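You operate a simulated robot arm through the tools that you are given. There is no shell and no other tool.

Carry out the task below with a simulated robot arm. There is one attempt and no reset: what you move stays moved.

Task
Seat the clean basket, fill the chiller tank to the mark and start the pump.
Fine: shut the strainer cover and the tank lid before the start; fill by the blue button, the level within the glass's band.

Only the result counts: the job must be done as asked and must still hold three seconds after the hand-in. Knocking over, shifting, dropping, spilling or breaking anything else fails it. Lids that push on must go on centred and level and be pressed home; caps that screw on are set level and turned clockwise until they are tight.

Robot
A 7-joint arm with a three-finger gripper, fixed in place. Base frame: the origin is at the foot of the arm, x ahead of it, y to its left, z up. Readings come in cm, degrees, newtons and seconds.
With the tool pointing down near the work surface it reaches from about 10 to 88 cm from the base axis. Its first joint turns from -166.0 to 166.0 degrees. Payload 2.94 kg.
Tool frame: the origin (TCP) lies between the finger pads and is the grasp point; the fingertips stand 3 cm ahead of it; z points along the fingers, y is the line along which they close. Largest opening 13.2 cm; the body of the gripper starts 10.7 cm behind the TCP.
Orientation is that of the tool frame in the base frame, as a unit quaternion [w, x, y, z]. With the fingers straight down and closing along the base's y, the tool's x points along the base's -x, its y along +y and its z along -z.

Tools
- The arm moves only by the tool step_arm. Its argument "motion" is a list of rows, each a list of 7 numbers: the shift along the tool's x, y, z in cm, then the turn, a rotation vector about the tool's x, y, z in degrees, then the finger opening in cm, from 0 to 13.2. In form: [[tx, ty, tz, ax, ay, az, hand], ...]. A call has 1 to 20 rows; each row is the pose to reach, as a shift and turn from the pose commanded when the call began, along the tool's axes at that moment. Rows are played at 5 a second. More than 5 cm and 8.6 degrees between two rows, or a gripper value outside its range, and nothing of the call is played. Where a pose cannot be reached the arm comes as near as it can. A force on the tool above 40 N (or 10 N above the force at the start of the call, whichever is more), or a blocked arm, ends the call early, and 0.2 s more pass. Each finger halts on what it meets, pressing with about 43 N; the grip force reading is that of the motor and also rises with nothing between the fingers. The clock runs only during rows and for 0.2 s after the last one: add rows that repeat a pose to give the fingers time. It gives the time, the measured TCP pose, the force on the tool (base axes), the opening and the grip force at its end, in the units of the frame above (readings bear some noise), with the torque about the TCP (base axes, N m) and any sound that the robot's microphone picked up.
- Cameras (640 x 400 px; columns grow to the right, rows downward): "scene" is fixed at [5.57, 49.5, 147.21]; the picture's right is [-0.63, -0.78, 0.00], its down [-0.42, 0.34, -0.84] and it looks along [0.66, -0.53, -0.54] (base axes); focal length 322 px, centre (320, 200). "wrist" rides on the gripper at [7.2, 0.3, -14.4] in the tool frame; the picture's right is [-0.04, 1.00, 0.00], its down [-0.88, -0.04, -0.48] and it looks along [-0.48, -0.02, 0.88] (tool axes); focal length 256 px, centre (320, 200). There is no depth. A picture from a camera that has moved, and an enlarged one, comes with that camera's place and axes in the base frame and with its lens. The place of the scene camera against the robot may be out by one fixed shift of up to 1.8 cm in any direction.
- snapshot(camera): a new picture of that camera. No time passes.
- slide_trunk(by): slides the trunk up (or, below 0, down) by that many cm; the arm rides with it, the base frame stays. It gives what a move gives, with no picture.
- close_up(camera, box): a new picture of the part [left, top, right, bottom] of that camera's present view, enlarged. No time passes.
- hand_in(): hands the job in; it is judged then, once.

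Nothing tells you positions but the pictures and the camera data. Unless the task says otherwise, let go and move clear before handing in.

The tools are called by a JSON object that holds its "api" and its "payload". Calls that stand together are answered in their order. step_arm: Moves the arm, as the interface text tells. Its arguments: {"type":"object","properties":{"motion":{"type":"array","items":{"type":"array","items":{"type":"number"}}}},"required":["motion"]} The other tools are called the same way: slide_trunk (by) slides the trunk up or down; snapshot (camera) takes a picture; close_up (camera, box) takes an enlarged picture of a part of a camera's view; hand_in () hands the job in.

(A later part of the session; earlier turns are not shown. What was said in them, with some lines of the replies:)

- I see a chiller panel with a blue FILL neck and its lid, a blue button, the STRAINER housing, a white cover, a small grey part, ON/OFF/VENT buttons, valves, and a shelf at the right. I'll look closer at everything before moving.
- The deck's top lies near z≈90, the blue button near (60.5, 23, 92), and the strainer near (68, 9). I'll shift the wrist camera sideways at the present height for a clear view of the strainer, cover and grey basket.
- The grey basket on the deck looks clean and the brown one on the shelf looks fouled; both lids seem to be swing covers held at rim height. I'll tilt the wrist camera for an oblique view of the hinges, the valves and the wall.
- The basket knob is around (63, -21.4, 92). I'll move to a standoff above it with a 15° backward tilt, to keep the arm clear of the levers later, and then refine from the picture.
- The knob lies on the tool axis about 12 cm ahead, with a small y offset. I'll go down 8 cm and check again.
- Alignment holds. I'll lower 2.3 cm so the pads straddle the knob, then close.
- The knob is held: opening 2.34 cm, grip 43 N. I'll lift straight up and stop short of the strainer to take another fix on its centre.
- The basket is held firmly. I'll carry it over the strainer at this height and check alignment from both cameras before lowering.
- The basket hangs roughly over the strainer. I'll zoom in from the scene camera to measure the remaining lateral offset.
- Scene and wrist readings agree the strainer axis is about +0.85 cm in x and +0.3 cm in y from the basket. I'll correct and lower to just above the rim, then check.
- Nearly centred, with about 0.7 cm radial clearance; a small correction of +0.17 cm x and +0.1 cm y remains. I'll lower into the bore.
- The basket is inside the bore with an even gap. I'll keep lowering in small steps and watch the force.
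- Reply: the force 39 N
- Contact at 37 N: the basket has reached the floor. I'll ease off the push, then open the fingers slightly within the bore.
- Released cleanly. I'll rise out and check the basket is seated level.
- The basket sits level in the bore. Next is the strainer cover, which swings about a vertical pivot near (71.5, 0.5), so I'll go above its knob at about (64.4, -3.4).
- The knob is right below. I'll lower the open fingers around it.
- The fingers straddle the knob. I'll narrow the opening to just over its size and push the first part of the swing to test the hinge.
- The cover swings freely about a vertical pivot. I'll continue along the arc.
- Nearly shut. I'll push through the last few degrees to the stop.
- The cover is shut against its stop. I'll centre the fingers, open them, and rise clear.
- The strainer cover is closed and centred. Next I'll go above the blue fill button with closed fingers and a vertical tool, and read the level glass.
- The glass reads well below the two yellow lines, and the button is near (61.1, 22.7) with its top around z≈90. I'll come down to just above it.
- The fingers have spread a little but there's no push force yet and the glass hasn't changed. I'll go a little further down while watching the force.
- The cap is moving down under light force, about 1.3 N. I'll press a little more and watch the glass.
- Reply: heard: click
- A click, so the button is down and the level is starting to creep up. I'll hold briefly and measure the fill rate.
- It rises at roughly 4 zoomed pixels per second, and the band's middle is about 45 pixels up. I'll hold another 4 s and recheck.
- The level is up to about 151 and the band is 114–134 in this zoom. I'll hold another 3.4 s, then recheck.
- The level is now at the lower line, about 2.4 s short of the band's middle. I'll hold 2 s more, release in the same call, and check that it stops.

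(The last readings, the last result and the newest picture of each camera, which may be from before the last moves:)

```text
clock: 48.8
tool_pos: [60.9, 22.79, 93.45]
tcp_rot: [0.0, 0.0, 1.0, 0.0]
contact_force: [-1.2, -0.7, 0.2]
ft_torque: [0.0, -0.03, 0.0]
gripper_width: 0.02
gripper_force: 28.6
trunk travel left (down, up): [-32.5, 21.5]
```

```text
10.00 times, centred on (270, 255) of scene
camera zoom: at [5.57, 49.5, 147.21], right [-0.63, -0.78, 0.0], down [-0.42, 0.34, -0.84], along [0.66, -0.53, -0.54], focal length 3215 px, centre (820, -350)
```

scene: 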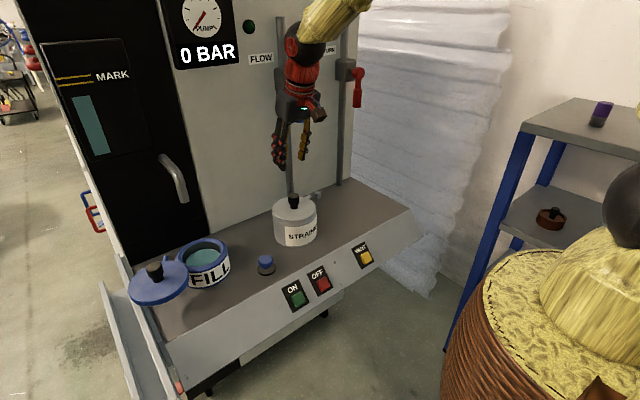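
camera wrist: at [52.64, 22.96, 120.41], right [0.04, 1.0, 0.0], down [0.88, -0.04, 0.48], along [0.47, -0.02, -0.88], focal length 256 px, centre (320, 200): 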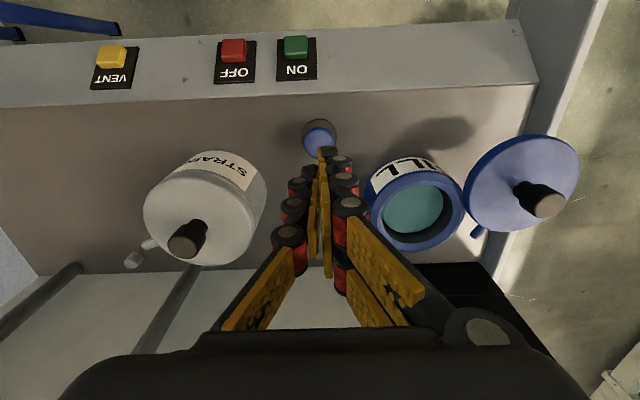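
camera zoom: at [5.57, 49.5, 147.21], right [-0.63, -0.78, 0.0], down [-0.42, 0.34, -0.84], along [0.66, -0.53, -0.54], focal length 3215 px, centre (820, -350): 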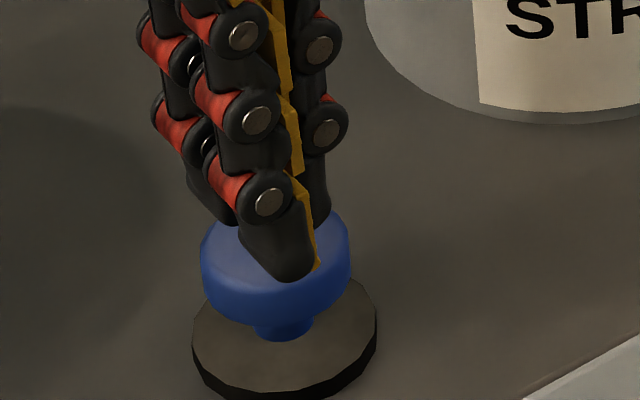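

The level sits near the middle of the band and the button has popped back up. I'll rise clear and check that it holds.

{"api": "step_arm", "payload": {"motion": [[0, 0, -3, 0, 0, 0, 0], [0, 0, -7, 0, 0, 0, 0], [0, 0, -11, 0, 0, 0, 0], [0, 0, -14, 0, 0, 0, 0], [0, 0, -14, 0, 0, 0, 0]]}}

{"api": "close_up", "payload": {"camera": "scene", "box": [40, 60, 130, 130]}}

{"api": "snapshot", "payload": {"camera": "wrist"}}

{"api": "close_up", "payload": {"camera": "wrist", "box": [340, 100, 600, 260]}}

{"api": "close_up", "payload": {"camera": "scene", "box": [120, 220, 240, 310]}}

```text
clock: 50.0
tool_pos: [61.01, 22.63, 107.35]
tcp_rot: [0.0, -0.001, 1.0, 0.0]
contact_force: [-0.3, -0.6, 0.3]
ft_torque: [0.02, 0.0, 0.0]
gripper_width: 0.02
gripper_force: 28.7
trunk travel left (down, up): [-32.5, 21.5]
```

```text
5.71 times, centred on (85, 95) of scene
camera zoom: at [5.57, 49.5, 147.21], right [-0.63, -0.78, 0.0], down [-0.42, 0.34, -0.84], along [0.66, -0.53, -0.54], focal length 1837 px, centre (1663, 800)
```

zoom: 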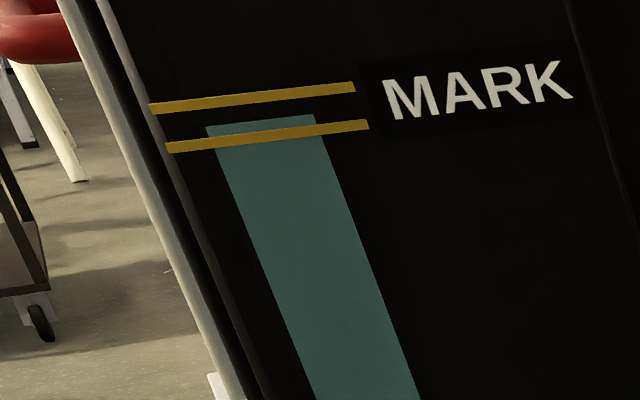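

```text
taken
camera wrist: at [53.92, 22.79, 121.76], right [0.04, 1.0, 0.0], down [0.88, -0.04, 0.47], along [0.47, -0.02, -0.88], focal length 256 px, centre (320, 200)
```

wrist: 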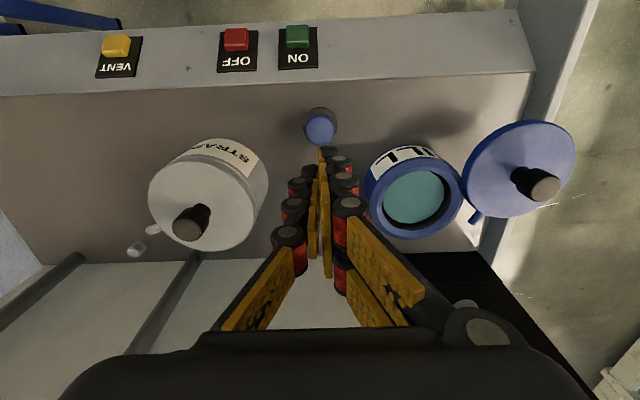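

```text
2.46 times, centred on (470, 180) of wrist
camera zoom: at [53.92, 22.79, 121.76], right [0.04, 1.0, 0.0], down [0.88, -0.04, 0.47], along [0.47, -0.02, -0.88], focal length 630 px, centre (-49, 249)
```

zoom: 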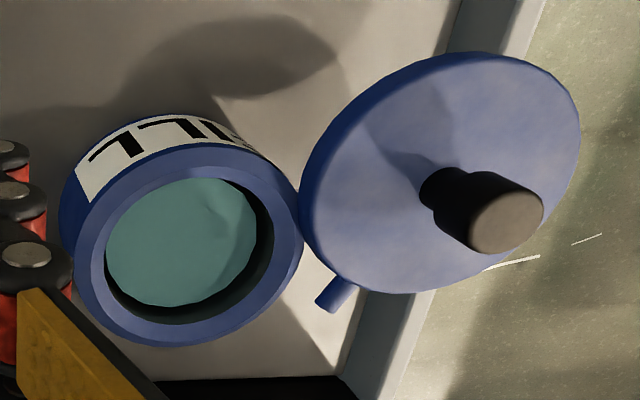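

```text
4.44 times, centred on (180, 265) of scene
camera zoom: at [5.57, 49.5, 147.21], right [-0.63, -0.78, 0.0], down [-0.42, 0.34, -0.84], along [0.66, -0.53, -0.54], focal length 1429 px, centre (942, -89)
```

zoom: 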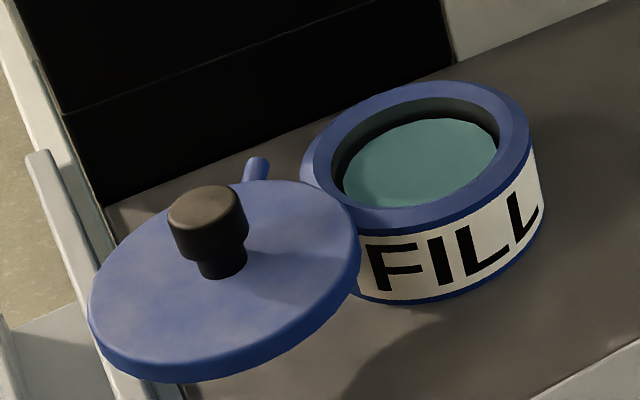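

The level is steady inside the band. Next is the blue tank lid, which is also a swing lid, with its knob near (65.8, 45) and the neck near (69.2, 34.3). I'll move above the knob with the backward tilt to look closer.

{"api": "step_arm", "payload": {"motion": [[-0.6, 3.6, -1, 0, -2.5, 0, 1], [-1.2, 7.3, -2, 0, -5, 0, 3], [-1.8, 10.9, -3, 0, -7.5, 0, 5], [-2.4, 14.5, -3.7, 0, -10, 0, 6], [-3.0, 18.2, -3.7, 0, -12.5, 0, 6], [-3.45, 21.8, -3.7, 0, -15, 0, 6], [-3.45, 21.8, -3.7, 0, -15, 0, 6]]}}

{"api": "snapshot", "payload": {"camera": "wrist"}}

{"api": "close_up", "payload": {"camera": "wrist", "box": [160, 20, 420, 200]}}

{"api": "snapshot", "payload": {"camera": "scene"}}

```text
clock: 51.6
tool_pos: [64.38, 44.51, 111.08]
tcp_rot: [0.131, 0.0, 0.991, 0.0]
contact_force: [0.0, -0.2, -0.2]
ft_torque: [0.02, 0.01, 0.0]
gripper_width: 6.03
gripper_force: 0.1
trunk travel left (down, up): [-32.5, 21.5]
```

```text
taken
camera wrist: at [53.75, 44.79, 123.12], right [0.04, 1.0, 0.01], down [0.73, -0.04, 0.69], along [0.69, -0.02, -0.73], focal length 256 px, centre (320, 200)
```

wrist: 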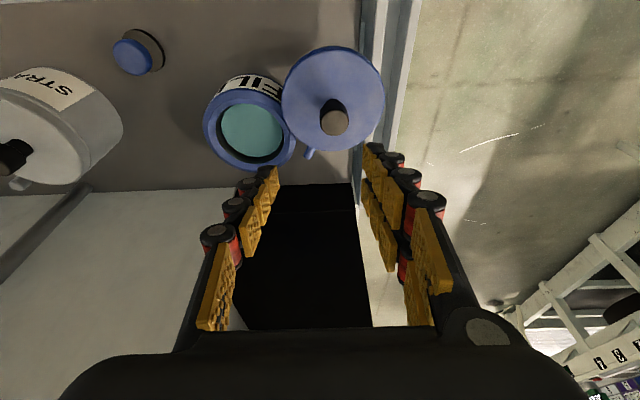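

```text
2.22 times, centred on (290, 110) of wrist
camera zoom: at [53.75, 44.79, 123.12], right [0.04, 1.0, 0.01], down [0.73, -0.04, 0.69], along [0.69, -0.02, -0.73], focal length 569 px, centre (387, 400)
```

zoom: 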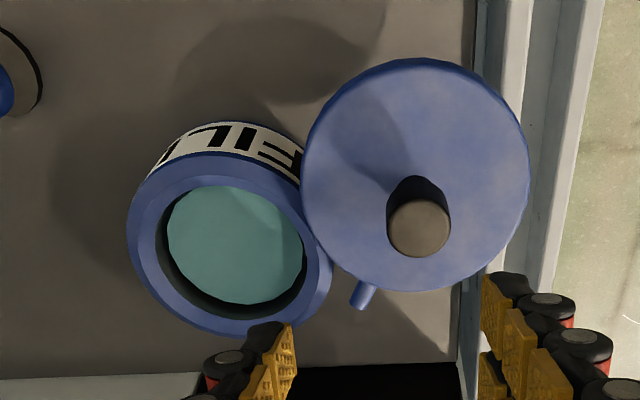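

```text
taken
```

scene: 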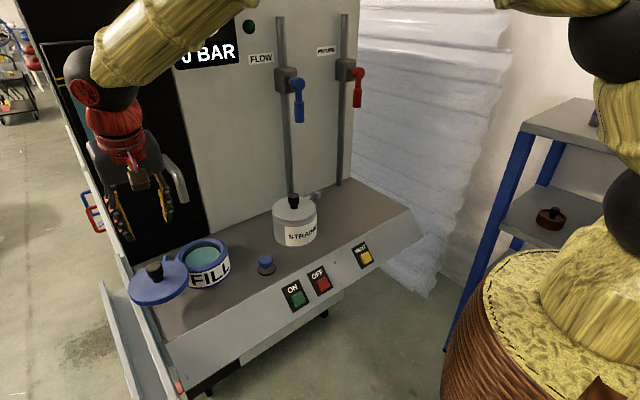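

From two wrist views the blue knob is near (66.6, 46.1, 97.7), the neck near (70.8, 35, 92.5) and the pivot near (74, 42.6). I'll close in on the knob.

{"api": "step_arm", "payload": {"motion": [[-0.6, 0.8, 1.0, 0, 0, 0, 6], [-0.6, 1.6, 2.5, 0, 0, 0, 6], [-0.3, 1.6, 5.26, 0, 0, 0, 6], [-0.3, 1.6, 5.26, 0, 0, 0, 6]]}}

{"api": "close_up", "payload": {"camera": "wrist", "box": [200, 40, 420, 200]}}

{"api": "close_up", "payload": {"camera": "scene", "box": [100, 180, 240, 310]}}

```text
clock: 52.6
tool_pos: [66.24, 46.03, 105.84]
tcp_rot: [0.131, 0.001, 0.991, 0.0]
contact_force: [-0.2, -0.2, -0.6]
ft_torque: [-0.01, 0.0, -0.02]
gripper_width: 5.98
gripper_force: 0.1
trunk travel left (down, up): [-32.5, 21.5]
```

```text
2.50 times, centred on (310, 120) of wrist
camera zoom: at [55.53, 46.25, 117.93], right [0.04, 1.0, 0.01], down [0.73, -0.04, 0.69], along [0.69, -0.02, -0.73], focal length 640 px, centre (345, 400)
```

zoom: 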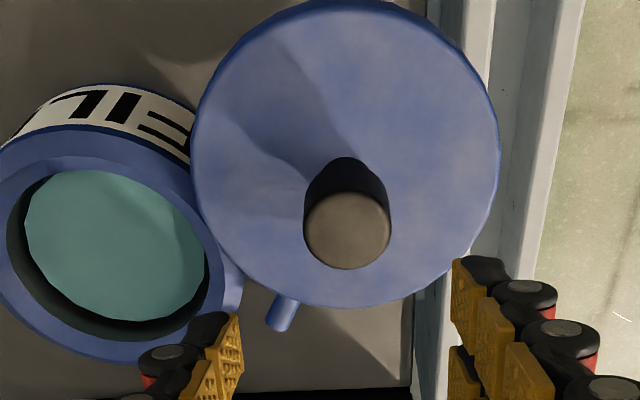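

```text
3.08 times, centred on (170, 245) of scene
camera zoom: at [5.57, 49.5, 147.21], right [-0.63, -0.78, 0.0], down [-0.42, 0.34, -0.84], along [0.66, -0.53, -0.54], focal length 989 px, centre (782, 62)
```

zoom: 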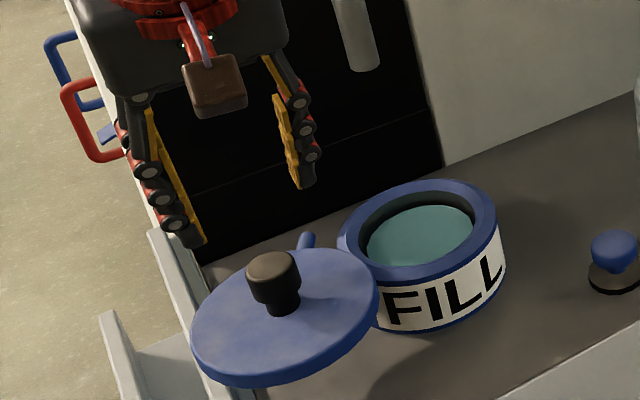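

{"api": "step_arm", "payload": {"motion": [[0.45, 0.1, 1.7, 0, 0, 0, 6], [0.9, 0.1, 3.4, 0, 0, 0, 6], [1.3, 0.1, 5.1, 0, 0, 0, 6], [1.76, 0.1, 6.77, 0, 0, 0, 6], [1.76, 0.1, 6.77, 0, 0, 0, 6]]}}

{"api": "close_up", "payload": {"camera": "wrist", "box": [220, 60, 420, 200]}}

{"api": "close_up", "payload": {"camera": "scene", "box": [110, 210, 220, 300]}}

```text
clock: 53.8
tool_pos: [66.03, 46.16, 98.91]
tcp_rot: [0.13, -0.001, 0.992, 0.001]
contact_force: [0.1, -0.1, 0.4]
ft_torque: [0.03, 0.01, -0.01]
gripper_width: 6.01
gripper_force: 0.0
trunk travel left (down, up): [-32.5, 21.5]
```

```text
2.86 times, centred on (320, 130) of wrist
camera zoom: at [55.44, 46.42, 110.96], right [0.04, 1.0, 0.01], down [0.73, -0.04, 0.69], along [0.69, -0.02, -0.73], focal length 731 px, centre (320, 400)
```

zoom: 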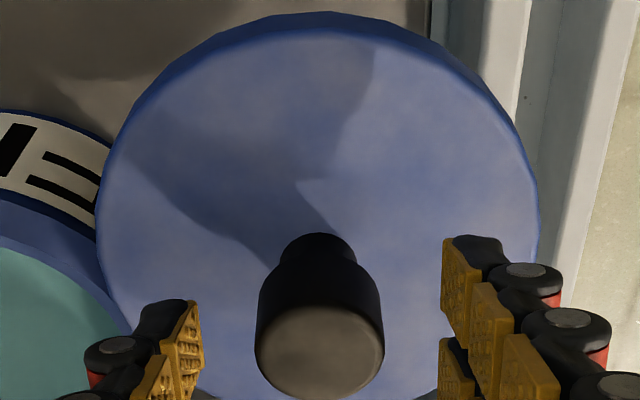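

```text
4.44 times, centred on (165, 255) of scene
camera zoom: at [5.57, 49.5, 147.21], right [-0.63, -0.78, 0.0], down [-0.42, 0.34, -0.84], along [0.66, -0.53, -0.54], focal length 1429 px, centre (1009, -44)
```

zoom: 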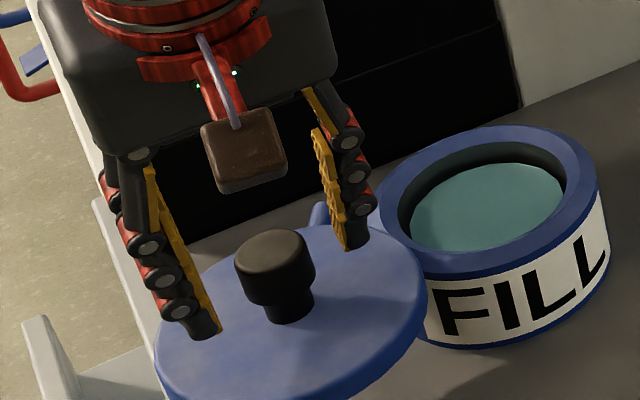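

The fingers straddle the blue knob. I'll narrow them and push the first half of the swing toward -y.

{"api": "step_arm", "payload": {"motion": [[0, 0, 0, 0, 0, 0, 4.5], [0, 0, 0, 0, 0, 0, 3.6], [0, 0, 0, 0, 0, 0, 3.6], [0.19, -0.55, -0.05, 0, 0, 0, 3.6], [0.38, -1.09, -0.1, 0, 0, 0, 3.6], [0.48, -1.6, -0.13, 0, 0, 0, 3.6], [0.6, -2.14, -0.16, 0, 0, 0, 3.6], [0.65, -2.67, -0.17, 0, 0, 0, 3.6], [0.7, -3.2, -0.19, 0, 0, 0, 3.6], [0.69, -3.73, -0.18, 0, 0, 0, 3.6], [0.68, -4.27, -0.18, 0, 0, 0, 3.6]]}}

{"api": "close_up", "payload": {"camera": "wrist", "box": [220, 60, 420, 200]}}

{"api": "close_up", "payload": {"camera": "scene", "box": [110, 210, 220, 300]}}

```text
clock: 56.2
tool_pos: [65.36, 41.96, 99.15]
tcp_rot: [0.13, -0.001, 0.992, 0.001]
contact_force: [-1.4, 1.5, 0.9]
ft_torque: [0.11, 0.07, 0.05]
gripper_width: 3.63
gripper_force: 0.6
trunk travel left (down, up): [-32.5, 21.5]
```

```text
2.86 times, centred on (320, 130) of wrist
camera zoom: at [54.8, 42.16, 111.13], right [0.04, 1.0, 0.01], down [0.73, -0.04, 0.69], along [0.69, -0.02, -0.73], focal length 731 px, centre (320, 400)
```

zoom: 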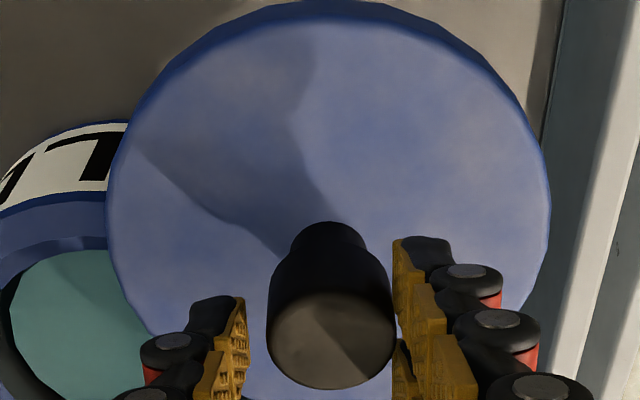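

```text
4.44 times, centred on (165, 255) of scene
camera zoom: at [5.57, 49.5, 147.21], right [-0.63, -0.78, 0.0], down [-0.42, 0.34, -0.84], along [0.66, -0.53, -0.54], focal length 1429 px, centre (1009, -44)
```

zoom: 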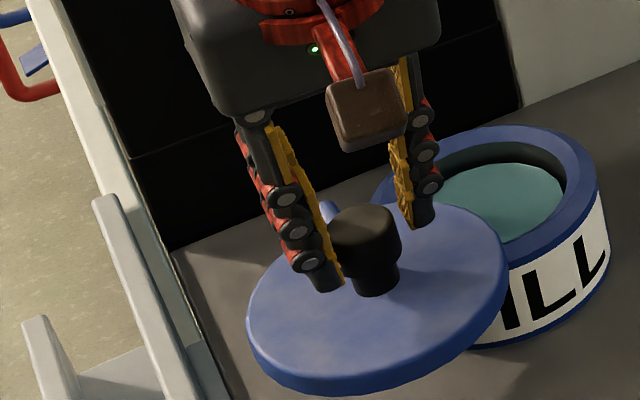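

The lid swings freely. I'll continue along the arc with a slightly adjusted radius.

{"api": "step_arm", "payload": {"motion": [[0.06, -0.56, -0.02, 0, 0, 0, 3.6], [0.12, -1.12, -0.03, 0, 0, 0, 3.6], [-0.14, -2.18, 0.04, 0, 0, 0, 3.6], [-0.53, -3.19, 0.14, 0, 0, 0, 3.6], [-1.06, -4.14, 0.28, 0, 0, 0, 3.6], [-1.71, -5.0, 0.46, 0, 0, 0, 3.6], [-2.47, -5.76, 0.66, 0, 0, 0, 3.6]]}}

{"api": "close_up", "payload": {"camera": "wrist", "box": [220, 60, 420, 200]}}

{"api": "close_up", "payload": {"camera": "scene", "box": [130, 210, 240, 300]}}

```text
clock: 57.8
tool_pos: [68.03, 36.02, 99.05]
tcp_rot: [0.131, 0.0, 0.991, 0.0]
contact_force: [0.4, 0.0, 1.1]
ft_torque: [0.02, 0.0, 0.02]
gripper_width: 3.63
gripper_force: 0.2
trunk travel left (down, up): [-32.5, 21.5]
```

```text
2.86 times, centred on (320, 130) of wrist
camera zoom: at [57.4, 36.27, 111.08], right [0.04, 1.0, 0.01], down [0.73, -0.04, 0.69], along [0.69, -0.02, -0.73], focal length 731 px, centre (320, 400)
```

zoom: 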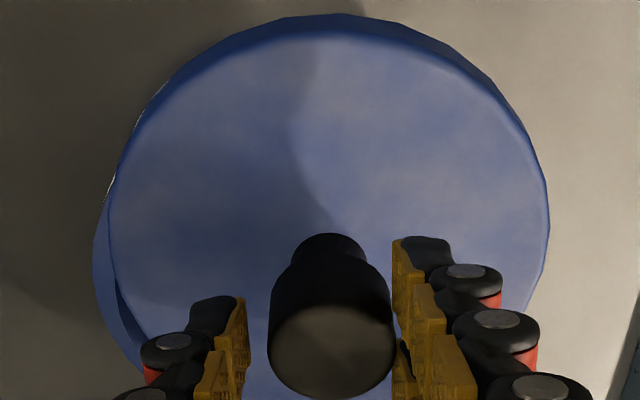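

```text
4.44 times, centred on (185, 255) of scene
camera zoom: at [5.57, 49.5, 147.21], right [-0.63, -0.78, 0.0], down [-0.42, 0.34, -0.84], along [0.66, -0.53, -0.54], focal length 1429 px, centre (920, -44)
```

zoom: 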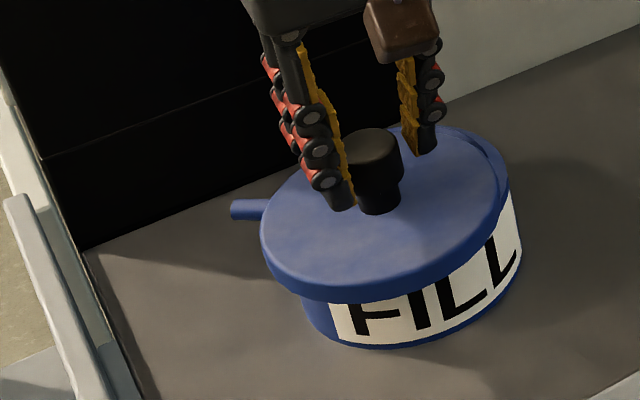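

Nearly closed. I'll push the last bit to the stop.

{"api": "step_arm", "payload": {"motion": [[-0.43, -0.33, 0.12, 0, 0, 0, 3.6], [-0.86, -0.65, 0.23, 0, 0, 0, 3.6], [-1.32, -0.92, 0.35, 0, 0, 0, 3.6], [-1.7, -1.15, 0.46, 0, 0, 0, 3.6], [-1.85, -1.4, 0.5, 0, 0, 0, 3.6], [-1.85, -1.7, 0.5, 0, 0, 0, 3.6]]}}

{"api": "close_up", "payload": {"camera": "wrist", "box": [220, 60, 420, 200]}}

{"api": "close_up", "payload": {"camera": "scene", "box": [130, 210, 240, 300]}}

```text
clock: 59.2
tool_pos: [69.9, 34.67, 98.93]
tcp_rot: [0.131, 0.0, 0.991, 0.0]
contact_force: [2.2, 6.2, 0.7]
ft_torque: [0.15, -0.07, 0.0]
gripper_width: 4.02
gripper_force: 2.8
trunk travel left (down, up): [-32.5, 21.5]
```

```text
2.86 times, centred on (320, 130) of wrist
camera zoom: at [59.28, 34.81, 111.04], right [0.04, 1.0, 0.01], down [0.72, -0.04, 0.69], along [0.69, -0.02, -0.73], focal length 731 px, centre (320, 400)
```

zoom: 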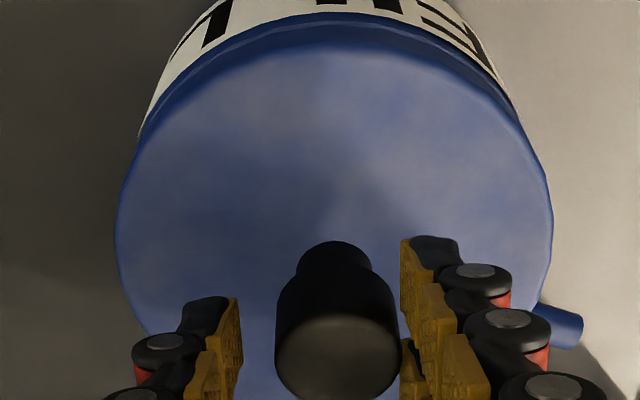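

```text
4.44 times, centred on (185, 255) of scene
camera zoom: at [5.57, 49.5, 147.21], right [-0.63, -0.78, 0.0], down [-0.42, 0.34, -0.84], along [0.66, -0.53, -0.54], focal length 1429 px, centre (920, -44)
```

zoom: 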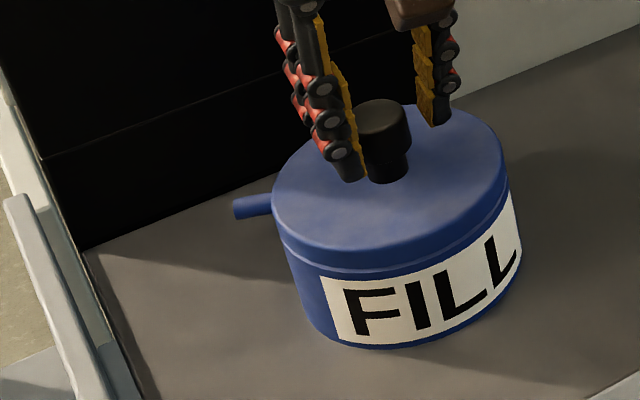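

The tank lid is shut against its stop and centred on the neck. I'll release it and rise clear.

{"api": "step_arm", "payload": {"motion": [[0, 0.3, 0, 0, 0, 0, 4.8], [0, 0.5, 0, 0, 0, 0, 5.6], [0, 0.5, 0, 0, 0, 0, 5.6], [-0.52, 0.5, -1.93, 0, 0, 0, 5.6], [-1.04, 0.5, -3.86, 0, 0, 0, 5.6], [-2.07, 0.5, -7.7, 0, 0, 0, 5.6], [-3.1, 0.5, -11.6, 0, 0, 0, 5.6], [-3.1, 0.5, -11.6, 0, 0, 0, 5.6]]}}

{"api": "snapshot", "payload": {"camera": "scene"}}

{"api": "close_up", "payload": {"camera": "scene", "box": [250, 230, 390, 330]}}

{"api": "close_up", "payload": {"camera": "scene", "box": [140, 210, 330, 310]}}

```text
clock: 61.0
tool_pos: [69.76, 35.15, 110.98]
tcp_rot: [0.13, -0.001, 0.991, 0.0]
contact_force: [0.6, 0.4, -0.5]
ft_torque: [0.03, 0.02, -0.02]
gripper_width: 5.62
gripper_force: 0.1
trunk travel left (down, up): [-32.5, 21.5]
```

```text
taken
```

scene: 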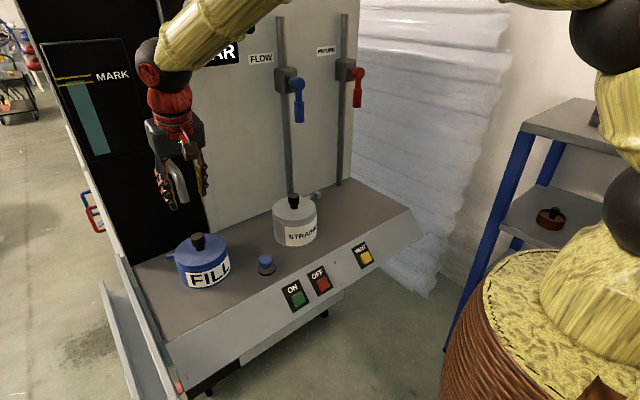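

```text
4.00 times, centred on (320, 280) of scene
camera zoom: at [5.57, 49.5, 147.21], right [-0.63, -0.78, 0.0], down [-0.42, 0.34, -0.84], along [0.66, -0.53, -0.54], focal length 1286 px, centre (320, -120)
```

zoom: 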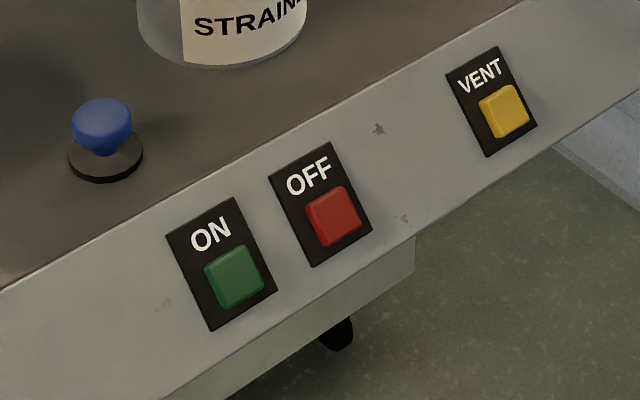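

```text
3.37 times, centred on (235, 260) of scene
camera zoom: at [5.57, 49.5, 147.21], right [-0.63, -0.78, 0.0], down [-0.42, 0.34, -0.84], along [0.66, -0.53, -0.54], focal length 1083 px, centre (606, -2)
```

zoom: 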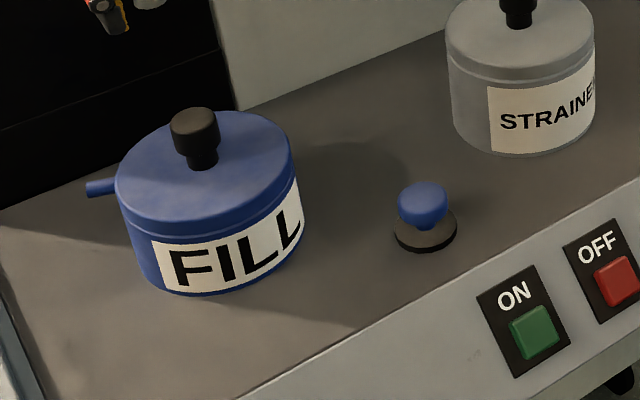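

Both lids are shut and the level is still in the band. The green ON button sits on the sloped fascia near (51.2, 20.2, 83.5), so I'll back off and tilt the tool to face it.

{"api": "step_arm", "payload": {"motion": [[3.2, -1.9, -1.5, 0, -2.5, 0, 5], [6.5, -3.8, -2.0, 0, -5, 0, 4], [9.8, -5.7, -2.0, 0, -7.5, 0, 3], [13, -7.6, -1.5, 0, -10, 0, 2], [16.3, -9.5, -1.0, 0, -12.5, 0, 1], [19.5, -11.4, -0.3, 0, -15, 0, 0], [22.8, -13.3, 0.6, 0, -17.5, 0, 0], [26, -15.1, 1.31, 0, -20, 0, 0], [26, -15.1, 1.31, 0, -20, 0, 0]]}}

{"api": "snapshot", "payload": {"camera": "wrist"}}

{"api": "close_up", "payload": {"camera": "wrist", "box": [200, 40, 420, 180]}}

{"api": "snapshot", "payload": {"camera": "scene"}}

```text
clock: 63.0
tool_pos: [45.05, 19.87, 103.28]
tcp_rot: [0.301, 0.0, 0.954, -0.001]
contact_force: [-0.2, -0.5, -0.6]
ft_torque: [0.04, -0.04, -0.02]
gripper_width: 0.0
gripper_force: 29.2
trunk travel left (down, up): [-32.5, 21.5]
```

```text
taken
camera wrist: at [30.99, 20.09, 110.78], right [0.03, 1.0, 0.02], down [0.45, -0.04, 0.89], along [0.89, -0.02, -0.45], focal length 256 px, centre (320, 200)
```

wrist: 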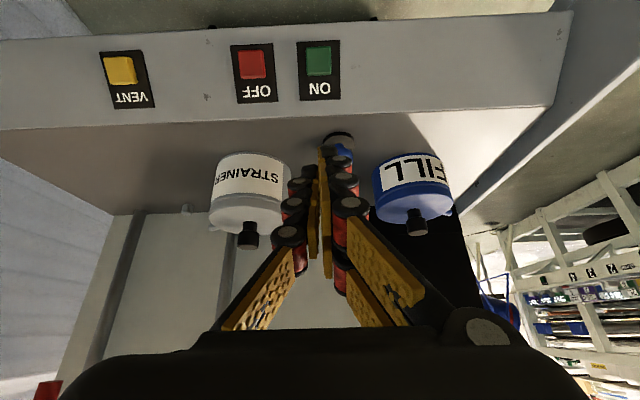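

```text
2.86 times, centred on (310, 110) of wrist
camera zoom: at [30.99, 20.09, 110.78], right [0.03, 1.0, 0.02], down [0.45, -0.04, 0.89], along [0.89, -0.02, -0.45], focal length 731 px, centre (349, 457)
```

zoom: 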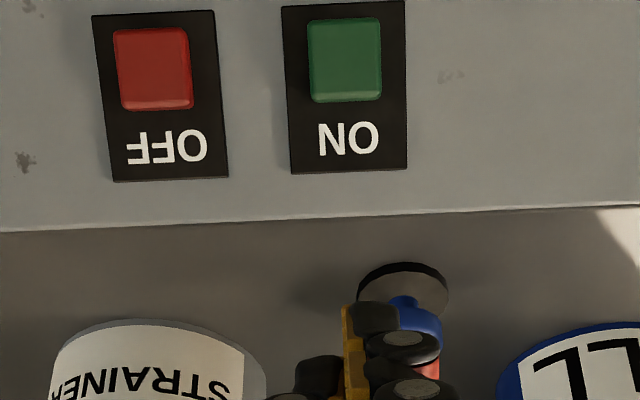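

```text
taken
```

scene: 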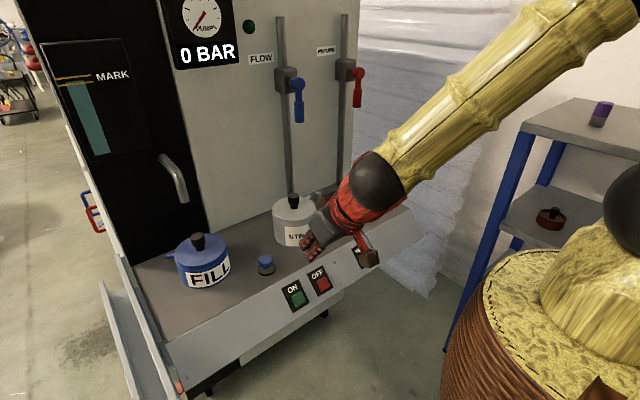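

The fascia slopes about 35°, matching the present tilt, and the ON button lies 7.1 cm along tool x and about 20 cm ahead. I'll line up and approach along the button's axis.

{"api": "step_arm", "payload": {"motion": [[2.4, 0.03, 0, 0, 0, 0, 0], [4.8, 0.06, 0, 0, 0, 0, 0], [7.1, 0.1, 0, 0, 0, 0, 0], [7.1, 0.1, 3.3, 0, 0, 0, 0], [7.1, 0.1, 6.6, 0, 0, 0, 0], [7.1, 0.1, 10, 0, 0, 0, 0], [7.1, 0.1, 10, 0, 0, 0, 0]]}}

{"api": "snapshot", "payload": {"camera": "wrist"}}

{"api": "close_up", "payload": {"camera": "wrist", "box": [240, 70, 400, 190]}}

{"api": "close_up", "payload": {"camera": "scene", "box": [250, 230, 390, 330]}}

```text
clock: 64.6
tool_pos: [44.91, 19.94, 90.84]
tcp_rot: [0.301, -0.001, 0.954, 0.0]
contact_force: [0.1, 0.7, 0.2]
ft_torque: [0.0, 0.07, 0.0]
gripper_width: 0.0
gripper_force: 28.6
trunk travel left (down, up): [-32.5, 21.5]
```

```text
taken
camera wrist: at [30.86, 20.16, 98.55], right [0.03, 1.0, 0.02], down [0.45, -0.04, 0.89], along [0.89, -0.02, -0.45], focal length 256 px, centre (320, 200)
```

wrist: 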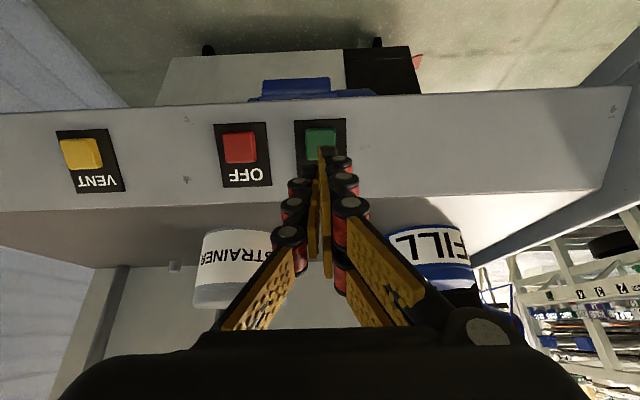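

```text
3.33 times, centred on (320, 130) of wrist
camera zoom: at [30.86, 20.16, 98.55], right [0.03, 1.0, 0.02], down [0.45, -0.04, 0.89], along [0.89, -0.02, -0.45], focal length 853 px, centre (320, 433)
```

zoom: 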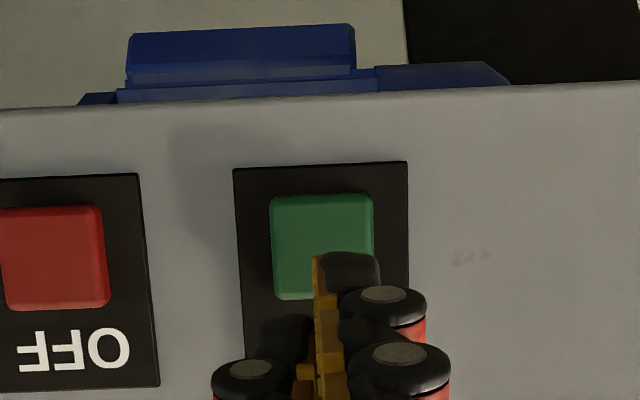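

```text
4.00 times, centred on (320, 280) of scene
camera zoom: at [5.57, 49.5, 147.21], right [-0.63, -0.78, 0.0], down [-0.42, 0.34, -0.84], along [0.66, -0.53, -0.54], focal length 1286 px, centre (320, -120)
```

zoom: 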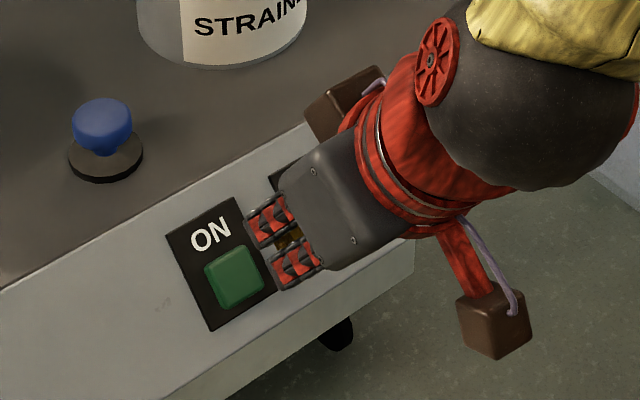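

Aligned on the ON button, with about 7 cm left from the fingertips. I'll advance, then press gently.

{"api": "step_arm", "payload": {"motion": [[0, 0, 2, 0, 0, 0, 0], [0, 0, 4, 0, 0, 0, 0], [0, 0, 5.5, 0, 0, 0, 0], [0, 0, 6.2, 0, 0, 0, 0], [0, 0, 6.2, 0, 0, 0, 0]]}}

{"api": "close_up", "payload": {"camera": "wrist", "box": [240, 70, 400, 190]}}

{"api": "close_up", "payload": {"camera": "scene", "box": [270, 260, 340, 310]}}

```text
clock: 65.8
tool_pos: [48.62, 20.01, 85.83]
tcp_rot: [0.301, 0.0, 0.954, 0.001]
contact_force: [0.5, -0.3, -0.5]
ft_torque: [-0.03, 0.07, 0.0]
gripper_width: 0.0
gripper_force: 28.1
trunk travel left (down, up): [-32.5, 21.5]
```

```text
3.33 times, centred on (320, 130) of wrist
camera zoom: at [34.46, 20.25, 93.43], right [0.03, 1.0, 0.02], down [0.45, -0.04, 0.89], along [0.89, -0.02, -0.45], focal length 853 px, centre (320, 433)
```

zoom: 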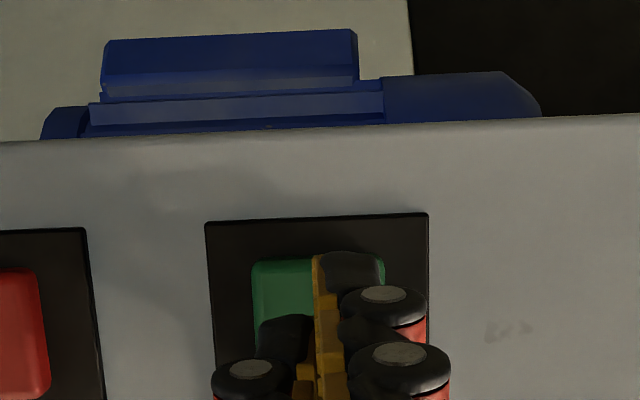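

```text
8.00 times, centred on (305, 285) of scene
camera zoom: at [5.57, 49.5, 147.21], right [-0.63, -0.78, 0.0], down [-0.42, 0.34, -0.84], along [0.66, -0.53, -0.54], focal length 2572 px, centre (440, -480)
```

zoom: 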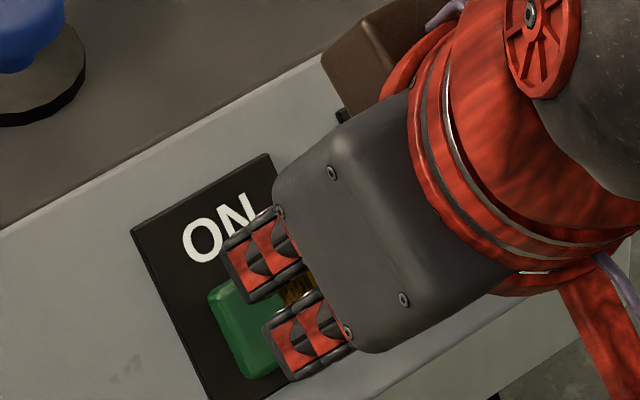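

{"api": "step_arm", "payload": {"motion": [[0, 0, 0.3, 0, 0, 0, 0], [0, 0, 0.6, 0, 0, 0, 0], [0, 0, 0.9, 0, 0, 0, 0], [0, 0, 1.2, 0, 0, 0, 0]]}}

{"api": "close_up", "payload": {"camera": "scene", "box": [40, 0, 270, 120]}}

{"api": "close_up", "payload": {"camera": "wrist", "box": [240, 70, 400, 190]}}

```text
clock: 66.8
tool_pos: [49.33, 20.07, 84.97]
tcp_rot: [0.301, -0.001, 0.954, 0.001]
contact_force: [-1.9, 1.7, 3.1]
ft_torque: [0.03, -0.04, 0.06]
gripper_width: 0.0
gripper_force: 29.2
trunk travel left (down, up): [-32.5, 21.5]
heard: click
```

```text
2.78 times, centred on (155, 60) of scene
camera zoom: at [5.57, 49.5, 147.21], right [-0.63, -0.78, 0.0], down [-0.42, 0.34, -0.84], along [0.66, -0.53, -0.54], focal length 895 px, centre (779, 590)
```

zoom: 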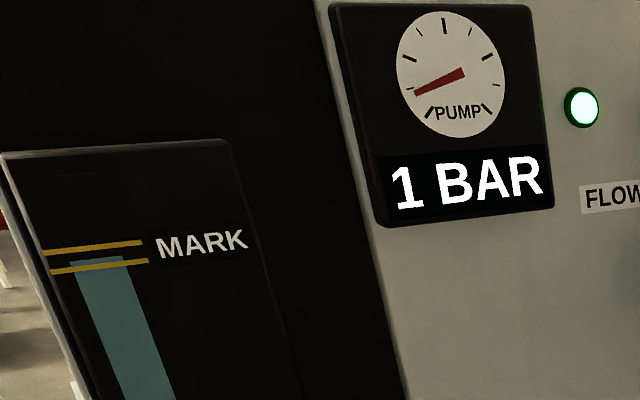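

```text
3.33 times, centred on (320, 130) of wrist
camera zoom: at [35.19, 20.27, 92.48], right [0.03, 1.0, 0.02], down [0.45, -0.04, 0.89], along [0.89, -0.02, -0.45], focal length 853 px, centre (320, 433)
```

zoom: 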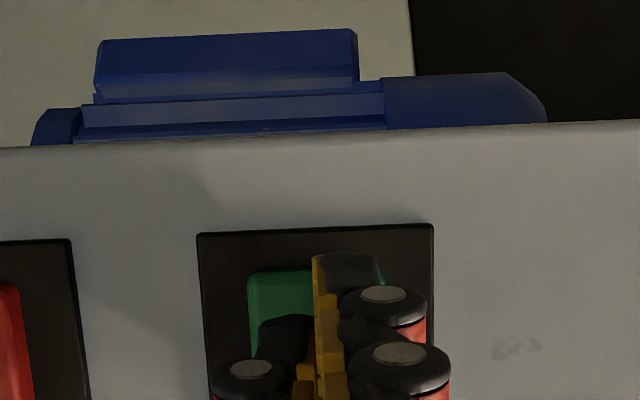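

A click: the green lamp is lit and the pressure is rising. I'll back straight off the button and move clear.

{"api": "step_arm", "payload": {"motion": [[0, 0, -1, 0, 0, 0, 0], [0, 0, -4, 0, 0, 0, 0], [0, 0, -8, 0, 0, 0, 0], [0, 0, -12, 0, 0, 0, 0], [0, 0, -16, 0, 0, 0, 0], [0, 0, -16, 0, 0, 0, 0]]}}

{"api": "snapshot", "payload": {"camera": "scene"}}

{"api": "close_up", "payload": {"camera": "scene", "box": [40, 0, 270, 120]}}

{"api": "close_up", "payload": {"camera": "scene", "box": [40, 60, 130, 130]}}

```text
clock: 68.2
tool_pos: [40.16, 19.93, 97.92]
tcp_rot: [0.3, -0.001, 0.954, 0.001]
contact_force: [-0.2, 0.6, 0.8]
ft_torque: [0.03, -0.02, -0.03]
gripper_width: 0.02
gripper_force: 29.0
trunk travel left (down, up): [-32.5, 21.5]
```

```text
taken
```

scene: 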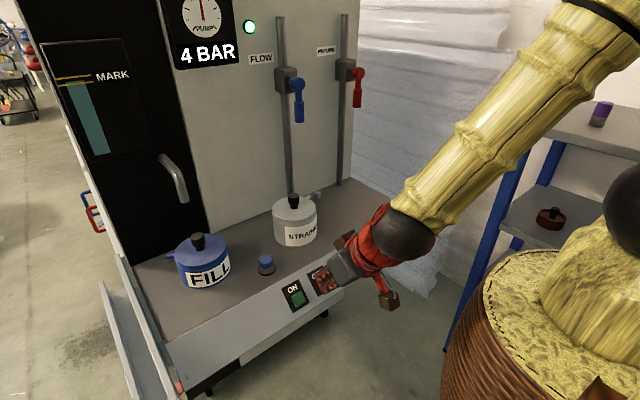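

```text
2.78 times, centred on (155, 60) of scene
camera zoom: at [5.57, 49.5, 147.21], right [-0.63, -0.78, 0.0], down [-0.42, 0.34, -0.84], along [0.66, -0.53, -0.54], focal length 895 px, centre (779, 590)
```

zoom: 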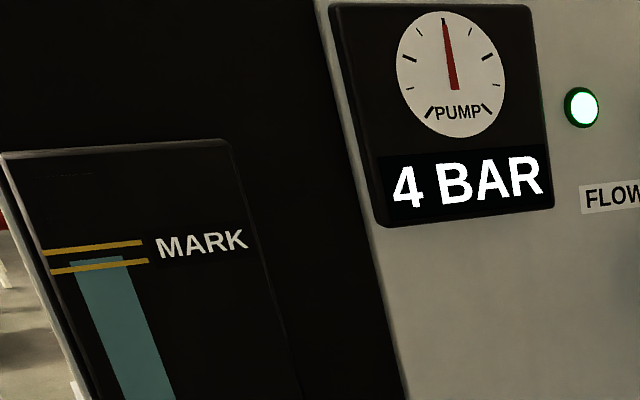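

```text
5.71 times, centred on (85, 95) of scene
camera zoom: at [5.57, 49.5, 147.21], right [-0.63, -0.78, 0.0], down [-0.42, 0.34, -0.84], along [0.66, -0.53, -0.54], focal length 1837 px, centre (1663, 800)
```

zoom: 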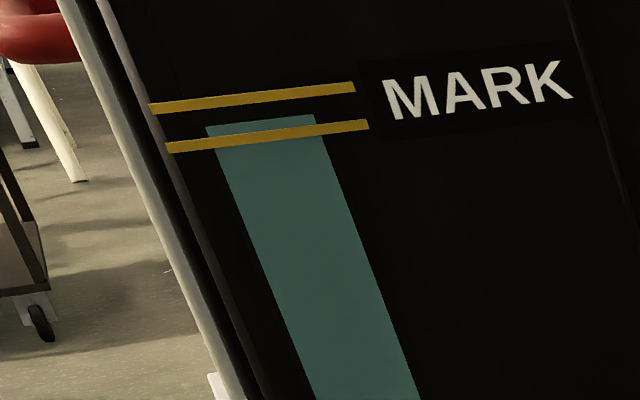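

The pump runs at 4 BAR with the lamp lit and the level still in the band. I'll lift the arm clear, wait, and check that everything holds.

{"api": "step_arm", "payload": {"motion": [[0, 0, -2, 0, 0, 0, 1], [-1, 0, -4, 0, 0, 0, 2], [-2, 0, -6, 0, 0, 0, 2], [-3, 0, -8, 0, 0, 0, 2], [-3, 0, -8, 0, 0, 0, 2], [-3, 0, -8, 0, 0, 0, 2], [-3, 0, -8, 0, 0, 0, 2], [-3, 0, -8, 0, 0, 0, 2], [-3, 0, -8, 0, 0, 0, 2], [-3, 0, -8, 0, 0, 0, 2], [-3, 0, -8, 0, 0, 0, 2], [-3, 0, -8, 0, 0, 0, 2], [-3, 0, -8, 0, 0, 0, 2], [-3, 0, -8, 0, 0, 0, 2], [-3, 0, -8, 0, 0, 0, 2], [-3, 0, -8, 0, 0, 0, 2]]}}

{"api": "snapshot", "payload": {"camera": "scene"}}

{"api": "close_up", "payload": {"camera": "scene", "box": [40, 60, 130, 130]}}

{"api": "close_up", "payload": {"camera": "scene", "box": [140, 170, 340, 310]}}

{"api": "close_up", "payload": {"camera": "scene", "box": [40, 0, 270, 120]}}

```text
clock: 71.6
tool_pos: [37.84, 19.91, 106.13]
tcp_rot: [0.301, -0.002, 0.954, 0.001]
contact_force: [-0.5, 0.4, 0.1]
ft_torque: [-0.01, -0.02, 0.04]
gripper_width: 1.99
gripper_force: 0.0
trunk travel left (down, up): [-32.5, 21.5]
```

```text
taken
```

scene: 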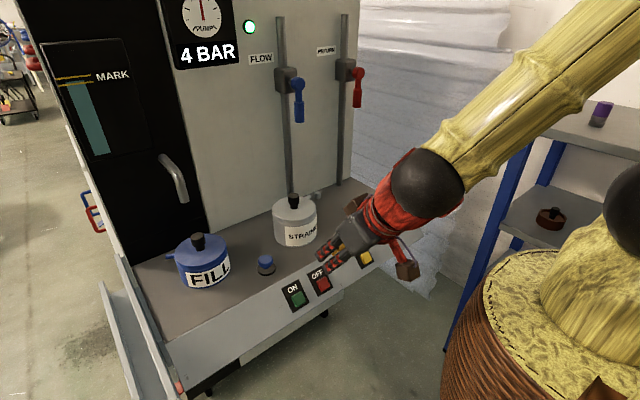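

```text
5.71 times, centred on (85, 95) of scene
camera zoom: at [5.57, 49.5, 147.21], right [-0.63, -0.78, 0.0], down [-0.42, 0.34, -0.84], along [0.66, -0.53, -0.54], focal length 1837 px, centre (1663, 800)
```

zoom: 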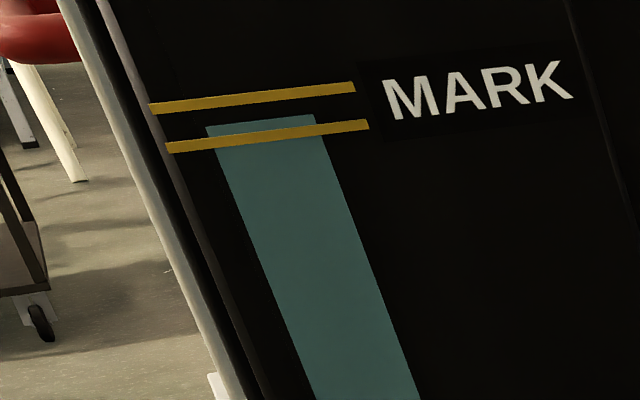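

```text
2.86 times, centred on (240, 240) of scene
camera zoom: at [5.57, 49.5, 147.21], right [-0.63, -0.78, 0.0], down [-0.42, 0.34, -0.84], along [0.66, -0.53, -0.54], focal length 919 px, centre (549, 86)
```

zoom: 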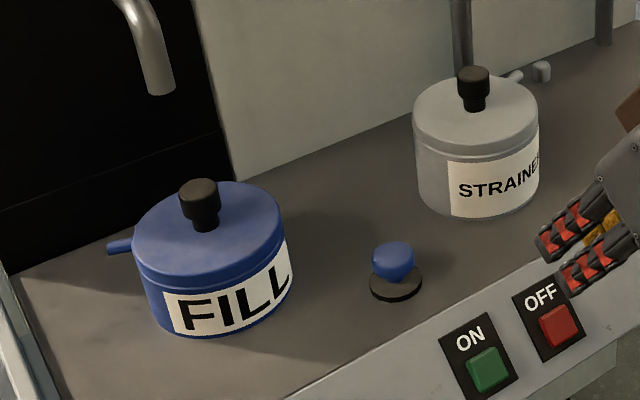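

```text
2.78 times, centred on (155, 60) of scene
camera zoom: at [5.57, 49.5, 147.21], right [-0.63, -0.78, 0.0], down [-0.42, 0.34, -0.84], along [0.66, -0.53, -0.54], focal length 895 px, centre (779, 590)
```

zoom: 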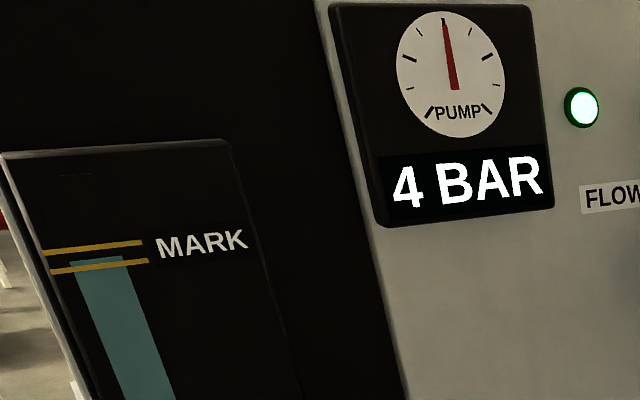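

Everything has held for several seconds: the basket is in the strainer, both lids are shut, the level is within the band, the pump is at 4 BAR with its lamp lit, and the arm is clear. I'm handing in.

{"api": "hand_in", "payload": {}}

```text
The job is handed in.
```

The job is handed in: the basket is seated, the tank is filled to the mark and the pump is running. In the last pictures before the hand-in, about five seconds after the pump was started:

- **Basket:** I took the grey one from the deck to be the clean one, because the brown one on the shelf looked fouled. It is seated level in the strainer.
- **Lids:** The strainer cover and the tank lid were both swung shut against their stops before the start.
- **Level:** I filled with the blue button only. The level is inside the band, a little below its middle, and has not moved since I let go.
- **Pump:** After I pressed ON, the lamp lit and the pressure rose to 4 BAR and held.

I saw nothing else knocked, shifted or spilled, and the arm is clear of the panel. The hand-in gave no verdict, so I can't say how it was judged.
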